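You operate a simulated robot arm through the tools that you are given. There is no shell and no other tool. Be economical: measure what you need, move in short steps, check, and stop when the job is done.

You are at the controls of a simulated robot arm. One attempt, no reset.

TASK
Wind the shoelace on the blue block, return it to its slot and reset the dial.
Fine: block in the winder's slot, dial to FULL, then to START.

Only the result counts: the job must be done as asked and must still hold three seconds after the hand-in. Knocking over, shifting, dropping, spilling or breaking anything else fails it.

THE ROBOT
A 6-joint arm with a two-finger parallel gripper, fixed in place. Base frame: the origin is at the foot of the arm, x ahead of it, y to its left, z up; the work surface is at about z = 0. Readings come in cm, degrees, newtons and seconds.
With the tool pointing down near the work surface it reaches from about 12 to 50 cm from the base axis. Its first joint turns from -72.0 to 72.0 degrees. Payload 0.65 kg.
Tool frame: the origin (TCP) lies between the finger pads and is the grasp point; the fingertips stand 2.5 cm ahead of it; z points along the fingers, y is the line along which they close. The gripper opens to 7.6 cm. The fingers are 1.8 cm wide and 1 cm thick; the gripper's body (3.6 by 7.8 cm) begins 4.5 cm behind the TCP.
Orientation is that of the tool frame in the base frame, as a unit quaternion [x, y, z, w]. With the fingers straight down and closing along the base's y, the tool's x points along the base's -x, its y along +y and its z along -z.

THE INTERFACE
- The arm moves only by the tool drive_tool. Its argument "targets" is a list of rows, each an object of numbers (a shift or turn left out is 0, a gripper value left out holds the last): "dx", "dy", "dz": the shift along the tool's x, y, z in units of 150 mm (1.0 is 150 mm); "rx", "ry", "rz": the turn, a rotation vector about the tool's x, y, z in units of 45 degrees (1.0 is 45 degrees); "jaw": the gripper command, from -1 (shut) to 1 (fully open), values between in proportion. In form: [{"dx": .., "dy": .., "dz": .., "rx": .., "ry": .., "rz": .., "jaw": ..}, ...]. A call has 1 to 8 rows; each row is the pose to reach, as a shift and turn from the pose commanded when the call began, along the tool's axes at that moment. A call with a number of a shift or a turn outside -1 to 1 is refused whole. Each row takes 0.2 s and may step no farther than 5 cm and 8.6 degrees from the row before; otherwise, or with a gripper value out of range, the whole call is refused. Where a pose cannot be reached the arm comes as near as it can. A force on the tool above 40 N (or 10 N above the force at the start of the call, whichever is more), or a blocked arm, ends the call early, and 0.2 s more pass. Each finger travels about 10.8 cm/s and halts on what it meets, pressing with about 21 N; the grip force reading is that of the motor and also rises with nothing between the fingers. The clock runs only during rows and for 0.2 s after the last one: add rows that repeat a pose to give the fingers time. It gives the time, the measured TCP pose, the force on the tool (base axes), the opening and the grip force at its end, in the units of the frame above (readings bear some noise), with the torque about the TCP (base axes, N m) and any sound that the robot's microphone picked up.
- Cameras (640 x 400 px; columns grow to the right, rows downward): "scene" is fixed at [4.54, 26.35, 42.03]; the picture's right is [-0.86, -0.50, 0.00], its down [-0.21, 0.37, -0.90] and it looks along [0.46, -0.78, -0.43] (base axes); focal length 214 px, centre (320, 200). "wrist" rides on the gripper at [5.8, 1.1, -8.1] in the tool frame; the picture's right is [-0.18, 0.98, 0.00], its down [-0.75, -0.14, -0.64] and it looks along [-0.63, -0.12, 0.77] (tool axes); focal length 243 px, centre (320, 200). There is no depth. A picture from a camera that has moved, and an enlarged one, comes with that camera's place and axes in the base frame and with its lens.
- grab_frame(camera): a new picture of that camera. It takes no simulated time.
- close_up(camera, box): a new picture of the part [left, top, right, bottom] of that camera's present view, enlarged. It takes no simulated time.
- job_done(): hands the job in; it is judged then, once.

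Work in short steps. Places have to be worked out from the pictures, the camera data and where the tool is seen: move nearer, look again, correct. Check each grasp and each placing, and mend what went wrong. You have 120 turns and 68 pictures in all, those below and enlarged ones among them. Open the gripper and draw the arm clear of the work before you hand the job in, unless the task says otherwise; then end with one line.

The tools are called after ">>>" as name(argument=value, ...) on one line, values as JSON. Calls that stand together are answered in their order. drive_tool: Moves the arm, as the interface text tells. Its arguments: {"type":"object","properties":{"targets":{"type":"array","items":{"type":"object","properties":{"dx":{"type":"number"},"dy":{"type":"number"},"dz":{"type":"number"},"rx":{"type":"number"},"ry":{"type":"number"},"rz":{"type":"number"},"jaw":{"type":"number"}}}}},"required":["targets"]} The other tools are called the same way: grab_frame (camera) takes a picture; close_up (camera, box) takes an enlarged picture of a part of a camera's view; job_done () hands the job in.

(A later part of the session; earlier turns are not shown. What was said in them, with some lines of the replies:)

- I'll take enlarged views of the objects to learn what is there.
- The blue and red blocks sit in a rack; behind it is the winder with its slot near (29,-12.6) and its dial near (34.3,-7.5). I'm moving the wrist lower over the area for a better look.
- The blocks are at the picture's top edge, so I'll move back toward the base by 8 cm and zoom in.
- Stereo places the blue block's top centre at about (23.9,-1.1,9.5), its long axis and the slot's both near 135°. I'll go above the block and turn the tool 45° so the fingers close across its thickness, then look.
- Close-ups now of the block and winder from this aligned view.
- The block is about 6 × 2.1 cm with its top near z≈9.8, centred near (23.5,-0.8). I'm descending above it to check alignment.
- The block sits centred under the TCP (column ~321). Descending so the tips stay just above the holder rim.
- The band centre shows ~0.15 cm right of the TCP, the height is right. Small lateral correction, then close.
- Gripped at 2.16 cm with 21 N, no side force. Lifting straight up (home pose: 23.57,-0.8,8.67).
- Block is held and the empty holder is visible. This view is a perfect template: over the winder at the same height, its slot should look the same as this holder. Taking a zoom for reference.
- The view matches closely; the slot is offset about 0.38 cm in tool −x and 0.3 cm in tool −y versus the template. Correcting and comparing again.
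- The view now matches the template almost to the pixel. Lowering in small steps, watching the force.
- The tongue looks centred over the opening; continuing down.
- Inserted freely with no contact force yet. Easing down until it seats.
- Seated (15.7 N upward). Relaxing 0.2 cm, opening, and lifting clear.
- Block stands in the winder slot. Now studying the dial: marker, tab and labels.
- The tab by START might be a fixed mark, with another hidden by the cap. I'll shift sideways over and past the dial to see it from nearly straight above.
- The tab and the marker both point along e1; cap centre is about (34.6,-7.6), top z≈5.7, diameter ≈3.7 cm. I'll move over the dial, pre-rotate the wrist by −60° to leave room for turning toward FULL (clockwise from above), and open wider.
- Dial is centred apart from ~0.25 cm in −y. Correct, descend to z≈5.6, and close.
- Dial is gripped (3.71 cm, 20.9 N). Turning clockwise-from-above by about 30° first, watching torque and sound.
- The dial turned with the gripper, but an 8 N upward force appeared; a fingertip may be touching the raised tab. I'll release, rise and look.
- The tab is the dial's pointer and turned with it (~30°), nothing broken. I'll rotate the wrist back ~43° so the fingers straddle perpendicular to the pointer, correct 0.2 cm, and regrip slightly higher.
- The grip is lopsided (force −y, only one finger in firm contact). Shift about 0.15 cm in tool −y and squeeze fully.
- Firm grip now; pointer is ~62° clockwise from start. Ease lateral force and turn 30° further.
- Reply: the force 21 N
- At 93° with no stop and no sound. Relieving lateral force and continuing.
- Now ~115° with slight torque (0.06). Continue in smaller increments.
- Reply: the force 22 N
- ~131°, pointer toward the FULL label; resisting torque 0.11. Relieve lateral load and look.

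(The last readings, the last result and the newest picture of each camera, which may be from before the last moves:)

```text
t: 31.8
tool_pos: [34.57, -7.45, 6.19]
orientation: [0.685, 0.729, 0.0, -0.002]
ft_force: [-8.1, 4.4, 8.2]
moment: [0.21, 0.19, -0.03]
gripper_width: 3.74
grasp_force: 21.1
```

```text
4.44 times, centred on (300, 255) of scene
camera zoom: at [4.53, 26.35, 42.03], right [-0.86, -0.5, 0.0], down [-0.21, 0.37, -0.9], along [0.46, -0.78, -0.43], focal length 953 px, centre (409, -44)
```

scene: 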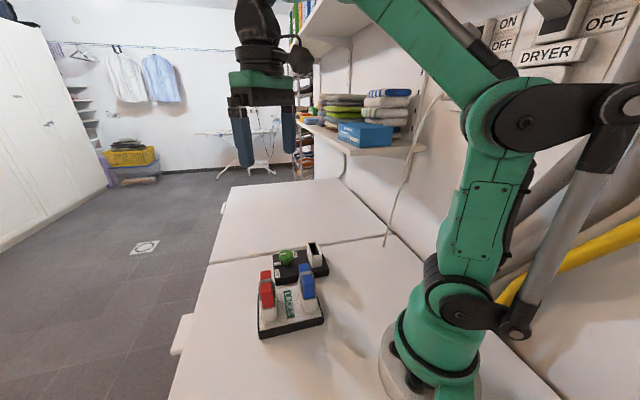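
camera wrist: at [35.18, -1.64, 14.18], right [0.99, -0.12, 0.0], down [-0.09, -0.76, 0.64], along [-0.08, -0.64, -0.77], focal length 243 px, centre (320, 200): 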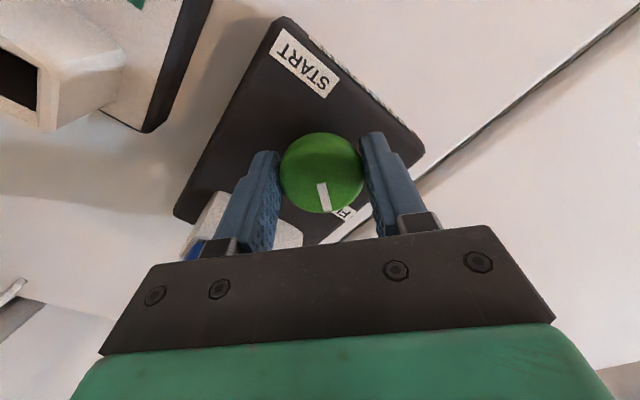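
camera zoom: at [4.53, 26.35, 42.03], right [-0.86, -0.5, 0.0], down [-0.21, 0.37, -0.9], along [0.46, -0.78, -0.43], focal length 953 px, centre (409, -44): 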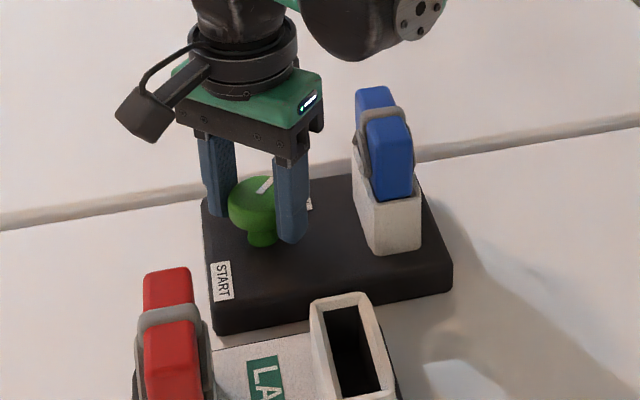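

No stop yet at ~131°. Continuing carefully to look for a stop or click.

>>> drive_tool(targets=[{"rz": 0.12, "dy": -0.003}, {"rz": 0.24, "dy": -0.003}, {"rz": 0.36, "dy": -0.003}, {"rz": 0.48, "dy": -0.003}, {"rz": 0.48, "dy": -0.003}])

>>> close_up(camera="wrist", box=[200, 0, 440, 240])

```text
t: 33.0
tool_pos: [34.51, -7.55, 6.12]
orientation: [0.809, 0.588, 0.002, 0.0]
ft_force: [15.4, -2.1, 0.2]
moment: [0.03, -0.2, 0.06]
gripper_width: 3.73
grasp_force: 20.9
```

```text
1.67 times, centred on (320, 120) of wrist
camera zoom: at [37.34, -2.33, 14.19], right [0.88, -0.48, 0.0], down [-0.37, -0.67, 0.64], along [-0.3, -0.56, -0.77], focal length 404 px, centre (320, 333)
```

zoom: 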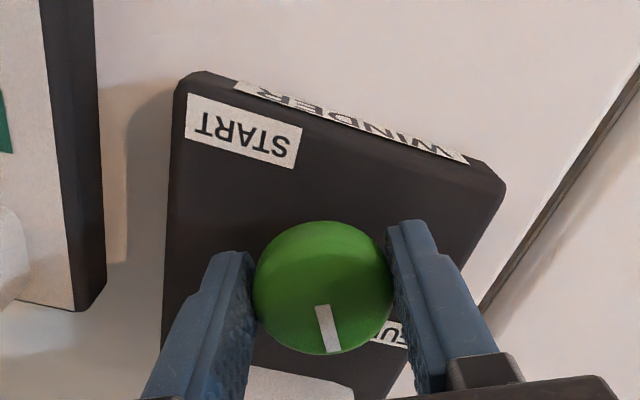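

The front face (WINDER) shows labels are read from the e1 side; pointer is at ~153°. Continuing toward 180°.

>>> drive_tool(targets=[{"rz": 0.12, "dy": 0.007}, {"rz": 0.24, "dy": 0.007}, {"rz": 0.36, "dy": 0.007}, {"rz": 0.48, "dy": 0.007}, {"rz": 0.6, "dy": 0.007}, {"rz": 0.6, "dy": 0.007}])

>>> close_up(camera="wrist", box=[200, 0, 440, 240])

```text
t: 34.4
tool_pos: [34.6, -7.53, 6.27]
orientation: [0.924, 0.382, 0.002, 0.0]
ft_force: [16.0, -6.2, -0.6]
moment: [-0.1, -0.28, 0.06]
gripper_width: 3.76
grasp_force: 20.9
```

```text
1.67 times, centred on (320, 120) of wrist
camera zoom: at [39.45, -4.22, 14.21], right [0.56, -0.83, 0.0], down [-0.63, -0.43, 0.64], along [-0.53, -0.36, -0.77], focal length 404 px, centre (320, 333)
```

zoom: 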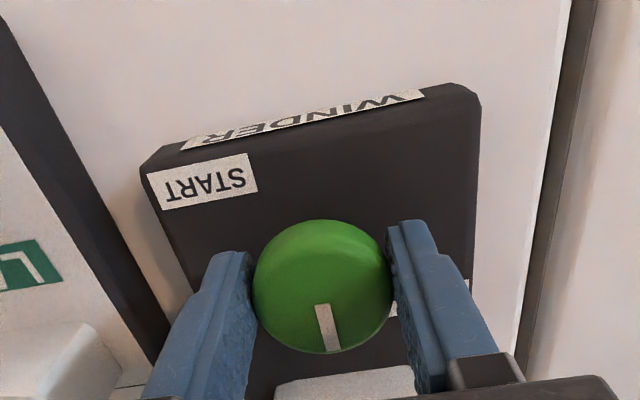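

At 180°, pointing to the slot, still no stop. Probing another 17°.

>>> drive_tool(targets=[{"rz": 0.1, "dy": 0.004}, {"rz": 0.2, "dy": 0.004}, {"rz": 0.3, "dy": 0.004}, {"rz": 0.38, "dy": 0.004}, {"rz": 0.38, "dy": 0.004}])

```text
t: 35.6
tool_pos: [34.62, -7.66, 6.27]
orientation: [0.971, 0.241, 0.001, 0.0]
ft_force: [11.0, -11.0, 1.2]
moment: [-0.18, -0.18, 0.31]
gripper_width: 3.74
grasp_force: 20.9
```

Resisting torque jumped to 0.31 N·m: the end stop has been reached. Checking where the marker is.

>>> close_up(camera="wrist", box=[200, 0, 440, 240])

>>> drive_tool(targets=[{"jaw": 0.4}, {"jaw": 0.4}, {"dz": -0.2}, {"dz": -0.4}, {"dz": -0.4}])

>>> close_up(camera="wrist", box=[200, 0, 440, 200])

>>> close_up(camera="scene", box=[260, 210, 340, 300])

```text
1.67 times, centred on (320, 120) of wrist
camera zoom: at [40.25, -5.88, 14.2], right [0.3, -0.95, 0.0], down [-0.73, -0.23, 0.64], along [-0.61, -0.19, -0.77], focal length 404 px, centre (320, 333)
```

zoom: 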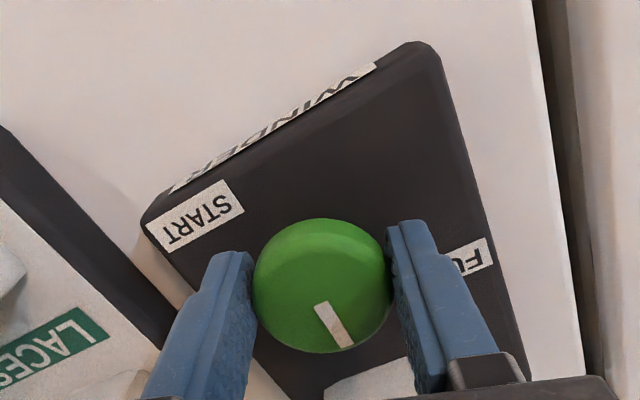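

```text
t: 36.8
tool_pos: [34.65, -7.66, 12.21]
orientation: [0.97, 0.242, 0.003, 0.0]
ft_force: [0.4, -0.6, -0.5]
moment: [0.02, 0.02, 0.0]
gripper_width: 5.29
grasp_force: 0.0
```

```text
2.00 times, centred on (320, 100) of wrist
camera zoom: at [40.21, -5.9, 20.28], right [0.3, -0.95, 0.0], down [-0.73, -0.23, 0.64], along [-0.61, -0.19, -0.77], focal length 485 px, centre (320, 400)
```

zoom: 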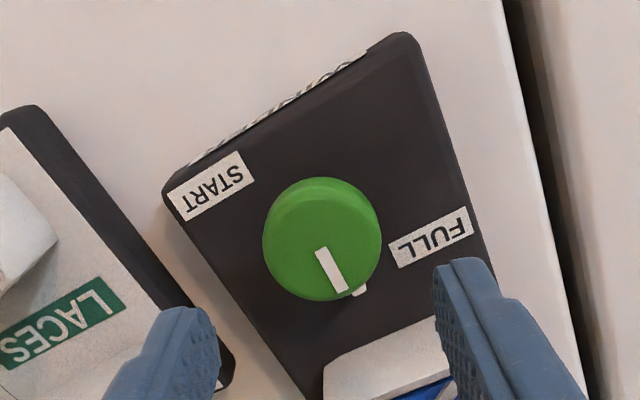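

```text
4.44 times, centred on (300, 255) of scene
camera zoom: at [4.54, 26.35, 42.03], right [-0.86, -0.5, 0.0], down [-0.21, 0.37, -0.9], along [0.46, -0.78, -0.43], focal length 953 px, centre (409, -44)
```

zoom: 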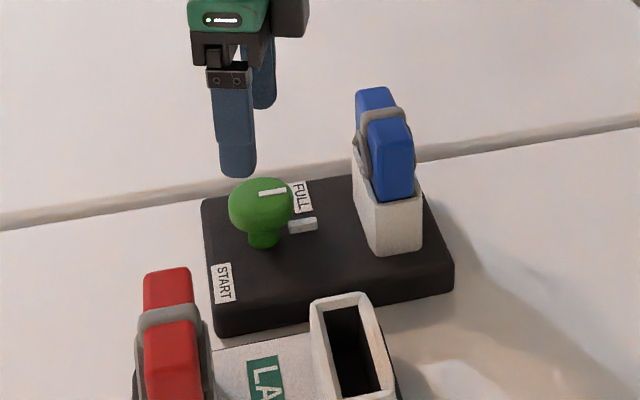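

The pointer sits at ~180°, right beside FULL, mirror-symmetric to its original position beside START; that's the FULL stop. Now regripping to turn it back.

>>> drive_tool(targets=[{"dz": 0.2}, {"dz": 0.4}, {"dz": 0.4}, {"dz": 0.4, "jaw": 0.1}, {"dz": 0.4, "jaw": -0.4}, {"dz": 0.4, "jaw": -0.4}, {"dz": 0.4, "jaw": -0.4}])

```text
t: 38.4
tool_pos: [34.72, -7.47, 6.17]
orientation: [0.97, 0.242, 0.002, 0.0]
ft_force: [9.0, -11.4, -0.6]
moment: [-0.15, -0.19, 0.17]
gripper_width: 3.75
grasp_force: 20.7
```

Firm grip. Turning back counter-clockwise, 60° per call.

>>> drive_tool(targets=[{"dy": 0.006}, {"dy": 0.006, "rz": -0.17}, {"dy": 0.006, "rz": -0.34}, {"dy": 0.006, "rz": -0.51}, {"dy": 0.006, "rz": -0.68}, {"dy": 0.006, "rz": -0.85}, {"dy": 0.006, "rz": -1.0}])

```text
t: 40.0
tool_pos: [34.75, -7.7, 6.27]
orientation: [0.803, 0.596, 0.001, 0.001]
ft_force: [-14.3, 5.5, 0.5]
moment: [0.03, 0.09, -0.05]
gripper_width: 3.73
grasp_force: 21.2
```

Turning well; relieve −15 N lateral and continue 45°.

>>> drive_tool(targets=[{"dy": -0.006}, {"dy": -0.006, "rz": -0.17}, {"dy": -0.006, "rz": -0.34}, {"dy": -0.006, "rz": -0.51}, {"dy": -0.006, "rz": -0.68}, {"dy": -0.006, "rz": -0.85}, {"dy": -0.006, "rz": -1.0}])

```text
t: 41.6
tool_pos: [34.61, -7.75, 6.2]
orientation: [0.514, 0.858, 0.0, 0.0]
ft_force: [-15.8, -14.8, 14.4]
moment: [-0.32, 0.33, -0.03]
gripper_width: 3.74
grasp_force: 21.0
```

Lateral −21 N and 14 N upward have built up; relax both ways and continue 45°.

>>> drive_tool(targets=[{"dy": -0.009, "dz": -0.005}, {"dy": -0.009, "dz": -0.005, "rz": -0.17}, {"dy": -0.009, "dz": -0.005, "rz": -0.34}, {"dy": -0.009, "dz": -0.005, "rz": -0.51}, {"dy": -0.009, "dz": -0.005, "rz": -0.68}, {"dy": -0.009, "dz": -0.005, "rz": -0.85}, {"dy": -0.009, "dz": -0.005, "rz": -1.0}])

>>> close_up(camera="wrist", box=[200, 0, 440, 240])

```text
t: 43.2
tool_pos: [34.6, -7.69, 6.12]
orientation: [0.147, 0.989, 0.002, 0.001]
ft_force: [-9.6, -12.6, 5.8]
moment: [-0.09, 0.54, -0.05]
gripper_width: 3.72
grasp_force: 21.4
```

```text
1.67 times, centred on (320, 120) of wrist
camera zoom: at [29.16, -5.02, 14.24], right [0.46, 0.89, 0.0], down [0.68, -0.35, 0.64], along [0.57, -0.3, -0.77], focal length 404 px, centre (320, 333)
```

zoom: 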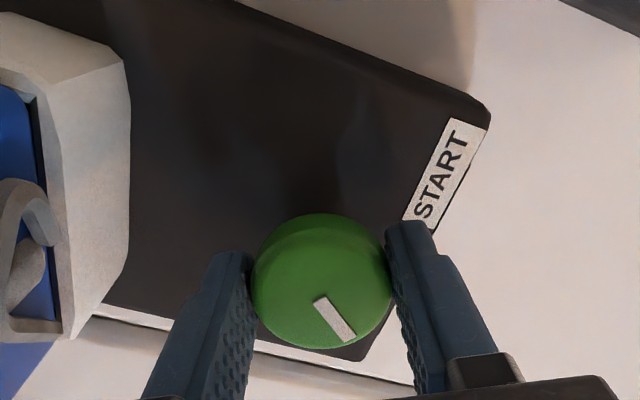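

About 45° remains. I'll release and regrip to shed the built-up moment, then continue.

>>> drive_tool(targets=[{"dy": -0.006, "jaw": 0.2}, {"dy": -0.006, "jaw": 0.2}, {"dy": -0.006, "jaw": -0.4}, {"dy": -0.006, "jaw": -0.4}, {"dy": -0.006, "jaw": -0.4}])

>>> drive_tool(targets=[{"rz": -0.17}, {"rz": -0.34}, {"rz": -0.51}, {"rz": -0.68}, {"rz": -0.75}, {"rz": -0.75}])

>>> close_up(camera="wrist", box=[200, 0, 440, 240])

```text
t: 44.4
tool_pos: [34.5, -7.85, 6.21]
orientation: [0.148, 0.989, 0.002, 0.001]
ft_force: [5.2, 5.8, -0.7]
moment: [0.13, -0.1, 0.01]
gripper_width: 3.73
grasp_force: 21.1
```

```text
t: 45.8
tool_pos: [34.56, -7.88, 6.14]
orientation: [-0.146, 0.989, 0.0, 0.001]
ft_force: [6.0, -9.6, 0.1]
moment: [-0.17, -0.23, -0.03]
gripper_width: 3.71
grasp_force: 20.7
```

```text
1.67 times, centred on (320, 120) of wrist
camera zoom: at [28.53, -8.5, 14.2], right [-0.11, 0.99, 0.0], down [0.76, 0.08, 0.65], along [0.64, 0.07, -0.76], focal length 404 px, centre (320, 333)
```

zoom: 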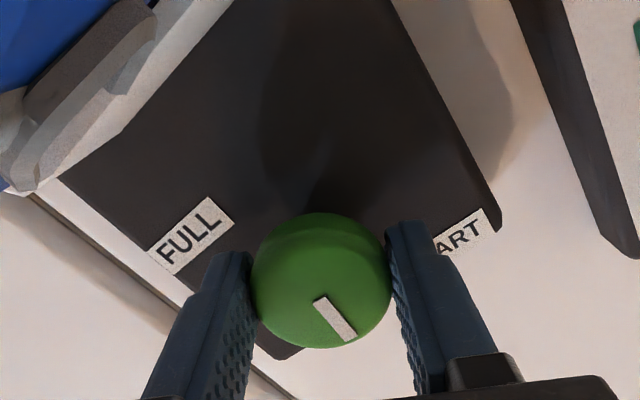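

~13° remain. Turning on to the START stop, watching torque.

>>> drive_tool(targets=[{"rz": -0.1}, {"rz": -0.2}, {"rz": -0.3}, {"rz": -0.3}])

```text
t: 46.8
tool_pos: [34.49, -8.03, 6.21]
orientation: [-0.26, 0.966, -0.001, 0.001]
ft_force: [2.6, -18.4, 0.5]
moment: [-0.34, -0.03, -0.21]
gripper_width: 3.74
grasp_force: 20.8
```

Torque −0.21: nearly at the START stop. A little more, then release and look.

>>> drive_tool(targets=[{"rz": -0.05, "dy": -0.006}, {"rz": -0.1, "dy": -0.006}, {"rz": -0.1, "dy": -0.006}])

>>> drive_tool(targets=[{"jaw": 0.4}, {"jaw": 0.4}, {"dz": -0.2}, {"dz": -0.4}, {"dz": -0.6}, {"dz": -0.8}])

>>> close_up(camera="wrist", box=[240, 0, 400, 160])

>>> close_up(camera="scene", box=[250, 200, 350, 300])

```text
t: 47.6
tool_pos: [34.5, -7.83, 6.26]
orientation: [-0.3, 0.954, 0.0, 0.002]
ft_force: [3.8, -10.3, 0.0]
moment: [-0.18, -0.04, -0.23]
gripper_width: 3.74
grasp_force: 20.8
```

```text
t: 49.0
tool_pos: [34.57, -7.93, 18.32]
orientation: [-0.298, 0.955, 0.0, 0.001]
ft_force: [-0.1, -0.4, -0.3]
moment: [0.02, -0.01, -0.02]
gripper_width: 5.32
grasp_force: 0.1
```

```text
2.50 times, centred on (320, 80) of wrist
camera zoom: at [29.0, -10.3, 26.29], right [-0.41, 0.91, 0.0], down [0.7, 0.31, 0.65], along [0.59, 0.26, -0.76], focal length 606 px, centre (320, 500)
```

zoom: 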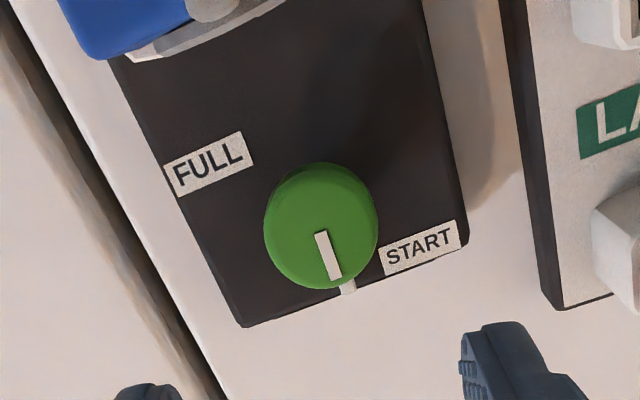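

```text
4.00 times, centred on (300, 250) of scene
camera zoom: at [4.54, 26.35, 42.03], right [-0.86, -0.5, 0.0], down [-0.21, 0.37, -0.9], along [0.46, -0.78, -0.43], focal length 858 px, centre (400, 0)
```

zoom: 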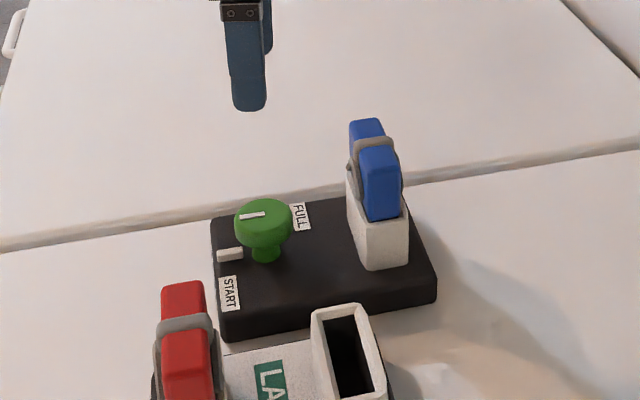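

The dial is exactly as at the start, base undisturbed. Now moving back above the blue block and restoring yaw 45°.

>>> drive_tool(targets=[{"dx": 0.1, "dy": -0.013, "rz": 0.177}, {"dx": 0.2, "dy": -0.026, "rz": 0.355}, {"dx": 0.3, "dy": -0.04, "rz": 0.532}, {"dx": 0.4, "dy": -0.053, "rz": 0.71}, {"dx": 0.482, "dy": -0.066, "rz": 0.887}, {"dx": 0.482, "dy": -0.066, "rz": 0.887}])

>>> drive_tool(targets=[{"rz": 0.177}, {"rz": 0.355}, {"rz": 0.532}, {"rz": 0.71}, {"rz": 0.887}, {"rz": 0.887, "jaw": 0.4}])

>>> grab_frame(camera="wrist")

```text
t: 50.4
tool_pos: [29.18, -12.79, 18.23]
orientation: [0.046, 0.999, 0.001, 0.002]
ft_force: [-0.4, -0.1, 0.3]
moment: [0.0, 0.02, -0.04]
gripper_width: 5.31
grasp_force: 0.0
```

```text
t: 51.8
tool_pos: [29.16, -12.79, 18.27]
orientation: [0.385, 0.923, 0.002, 0.001]
ft_force: [0.5, -0.3, 0.6]
moment: [-0.01, 0.02, 0.0]
gripper_width: 5.33
grasp_force: 0.0
```

```text
15 pictures are left
camera wrist: at [25.74, -7.91, 26.22], right [0.83, 0.56, 0.0], down [0.43, -0.63, 0.64], along [0.36, -0.53, -0.77], focal length 243 px, centre (320, 200)
```

wrist: 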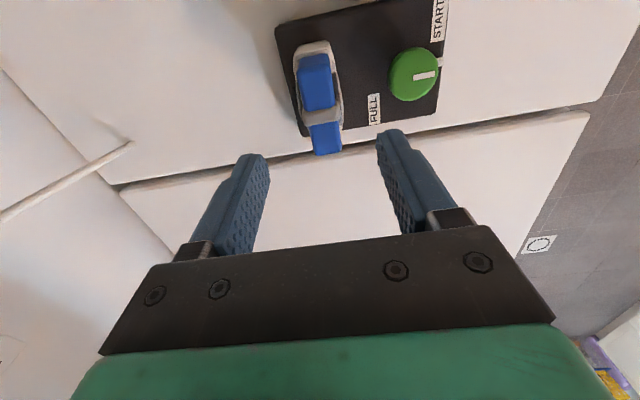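

Aligned over the block as before. Descending to grasp height and closing.

>>> drive_tool(targets=[{"dz": 0.2, "rz": -0.008}, {"dz": 0.4, "rz": -0.008}, {"dz": 0.55, "rz": -0.008}, {"dz": 0.636, "rz": -0.008}, {"dz": 0.636, "rz": -0.008}, {"dz": 0.636, "rz": -0.008, "jaw": 0}, {"dz": 0.636, "rz": -0.008, "jaw": -1}, {"dz": 0.636, "rz": -0.008, "jaw": -1}])

>>> drive_tool(targets=[{"jaw": -1}, {"jaw": -1}])

>>> grab_frame(camera="wrist")

```text
t: 53.6
tool_pos: [29.1, -12.78, 8.67]
orientation: [0.38, 0.925, 0.002, 0.0]
ft_force: [0.2, -0.9, 0.2]
moment: [-0.03, 0.01, -0.04]
gripper_width: 2.14
grasp_force: 21.2
```

```text
t: 54.2
tool_pos: [29.12, -12.81, 8.73]
orientation: [0.379, 0.925, 0.001, 0.001]
ft_force: [-0.4, -0.6, 0.5]
moment: [0.01, 0.0, -0.03]
gripper_width: 2.16
grasp_force: 21.0
```

```text
14 pictures are left
camera wrist: at [25.74, -7.92, 16.7], right [0.82, 0.57, 0.0], down [0.43, -0.63, 0.64], along [0.37, -0.53, -0.77], focal length 243 px, centre (320, 200)
```

wrist: 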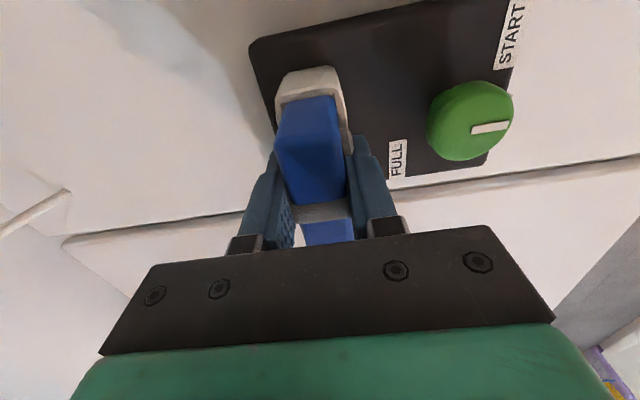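

Grip is clean and identical to before. Lifting straight up 10.5 cm.

>>> drive_tool(targets=[{"dz": -0.05}, {"dz": -0.15}, {"dz": -0.3}, {"dz": -0.45}, {"dz": -0.6}, {"dz": -0.7}, {"dz": -0.7}])

>>> close_up(camera="wrist", box=[260, 20, 380, 140])

```text
t: 55.8
tool_pos: [29.15, -12.71, 19.14]
orientation: [0.38, 0.925, 0.002, 0.002]
ft_force: [-0.6, -0.7, -1.3]
moment: [-0.04, -0.02, 0.01]
gripper_width: 2.17
grasp_force: 20.9
```

```text
3.33 times, centred on (320, 80) of wrist
camera zoom: at [25.64, -7.93, 27.22], right [0.82, 0.57, 0.0], down [0.43, -0.63, 0.64], along [0.37, -0.53, -0.77], focal length 809 px, centre (320, 600)
```

zoom: 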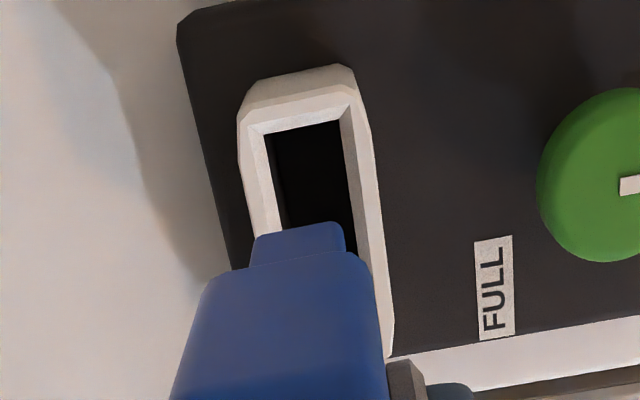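

Block is out. Moving back by the exact inverse of the outbound offset and comparing with the holder's view.

>>> drive_tool(targets=[{"dx": 0.17, "dy": 0.06}, {"dx": 0.34, "dy": 0.12}, {"dx": 0.51, "dy": 0.18}, {"dx": 0.68, "dy": 0.25}, {"dx": 0.835, "dy": 0.305}, {"dx": 0.835, "dy": 0.305}, {"dx": 0.835, "dy": 0.305}])

>>> close_up(camera="wrist", box=[260, 20, 380, 140])

```text
t: 57.4
tool_pos: [23.4, -0.9, 19.13]
orientation: [0.38, 0.925, 0.001, 0.001]
ft_force: [-0.3, -0.5, -0.6]
moment: [0.05, 0.0, 0.01]
gripper_width: 2.18
grasp_force: 20.9
```

```text
3.33 times, centred on (320, 80) of wrist
camera zoom: at [19.99, 4.1, 27.18], right [0.82, 0.57, 0.0], down [0.43, -0.63, 0.64], along [0.37, -0.53, -0.77], focal length 809 px, centre (320, 600)
```

zoom: 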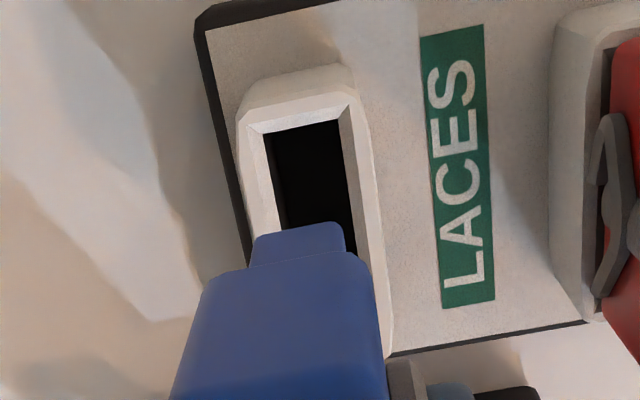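

Matches the winder-lift template. Lowering into the holder.

>>> drive_tool(targets=[{"dz": 0.1}, {"dz": 0.2}, {"dz": 0.3}, {"dz": 0.38}, {"dz": 0.44}, {"dz": 0.5}, {"dz": 0.56}, {"dz": 0.62}])

>>> drive_tool(targets=[{"dz": 0.04}, {"dz": 0.07}, {"dz": 0.08}, {"dz": 0.086}])

>>> close_up(camera="scene", box=[240, 220, 350, 340])

```text
t: 59.2
tool_pos: [23.42, -0.68, 9.87]
orientation: [0.381, 0.924, 0.001, 0.001]
ft_force: [-0.2, 0.1, -0.6]
moment: [0.0, -0.01, 0.01]
gripper_width: 2.16
grasp_force: 21.1
```

```text
t: 60.2
tool_pos: [23.53, -0.68, 8.57]
orientation: [0.381, 0.925, 0.002, 0.001]
ft_force: [-1.1, -0.2, 15.0]
moment: [-0.02, 0.09, 0.03]
gripper_width: 2.19
grasp_force: 20.9
```

```text
3.33 times, centred on (295, 280) of scene
camera zoom: at [4.54, 26.35, 42.03], right [-0.86, -0.5, 0.0], down [-0.21, 0.37, -0.9], along [0.46, -0.78, -0.43], focal length 715 px, centre (403, -67)
```

zoom: 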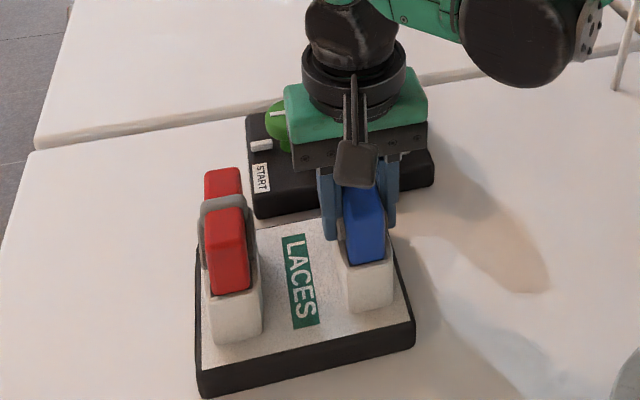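

Seated in the holder (15 N contact at the home height). Relax, open and withdraw upward.

>>> drive_tool(targets=[{"dz": -0.01}, {"dz": -0.01, "jaw": 0.2}, {"dz": -0.01, "jaw": 0.2}, {"dz": -0.01, "jaw": 0.2}, {"dz": -0.2}, {"dz": -0.45}, {"dz": -0.7}, {"dz": -0.9}])

>>> close_up(camera="scene", box=[240, 220, 350, 340])

>>> grab_frame(camera="wrist")

```text
t: 62.0
tool_pos: [23.47, -0.68, 22.14]
orientation: [0.38, 0.925, 0.001, 0.002]
ft_force: [0.2, 0.7, -0.1]
moment: [0.0, 0.0, -0.01]
gripper_width: 4.56
grasp_force: 0.2
```

```text
3.33 times, centred on (295, 280) of scene
camera zoom: at [4.54, 26.35, 42.03], right [-0.86, -0.5, 0.0], down [-0.21, 0.37, -0.9], along [0.46, -0.78, -0.43], focal length 715 px, centre (403, -67)
```

zoom: 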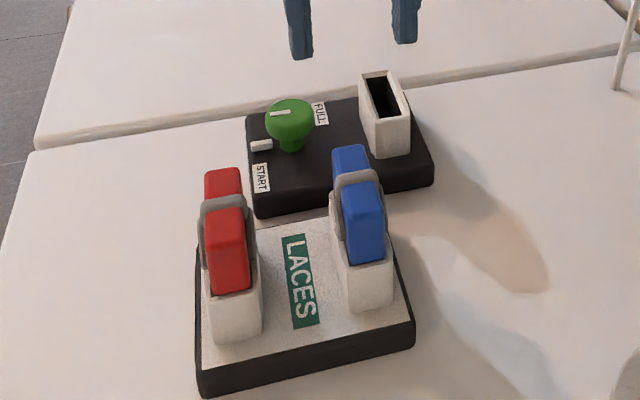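

```text
9 pictures are left
camera wrist: at [19.98, 4.07, 30.14], right [0.82, 0.57, 0.0], down [0.43, -0.63, 0.64], along [0.37, -0.53, -0.77], focal length 243 px, centre (320, 200)
```

wrist: 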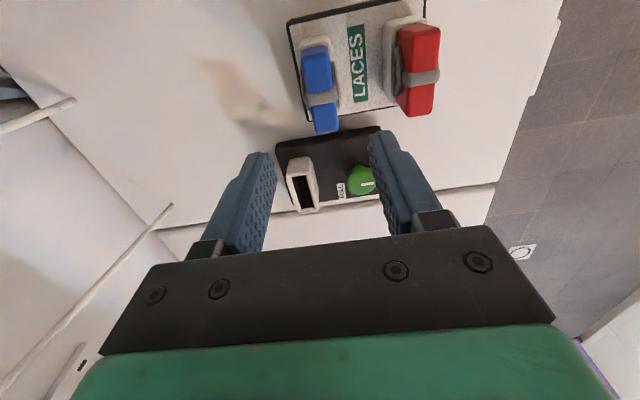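

Blue block is back in its holder, dial at START, everything else unmoved. Opening fully, rising a little more, then handing in.

>>> drive_tool(targets=[{"dz": -0.2, "jaw": 1}, {"dz": -0.5}, {"dz": -0.5}])

>>> job_done()

```text
t: 62.8
tool_pos: [23.56, -0.83, 29.62]
orientation: [0.381, 0.925, 0.002, 0.001]
ft_force: [-0.3, 0.1, 0.4]
moment: [-0.02, 0.01, 0.03]
gripper_width: 7.6
grasp_force: 0.1
```

```text
The job is handed in.
```

I put the blue block in the winder's slot, turned the dial to its FULL stop and back to START, and returned the block to its LACES holder. No sound or visible change in the lace confirmed the winding itself.
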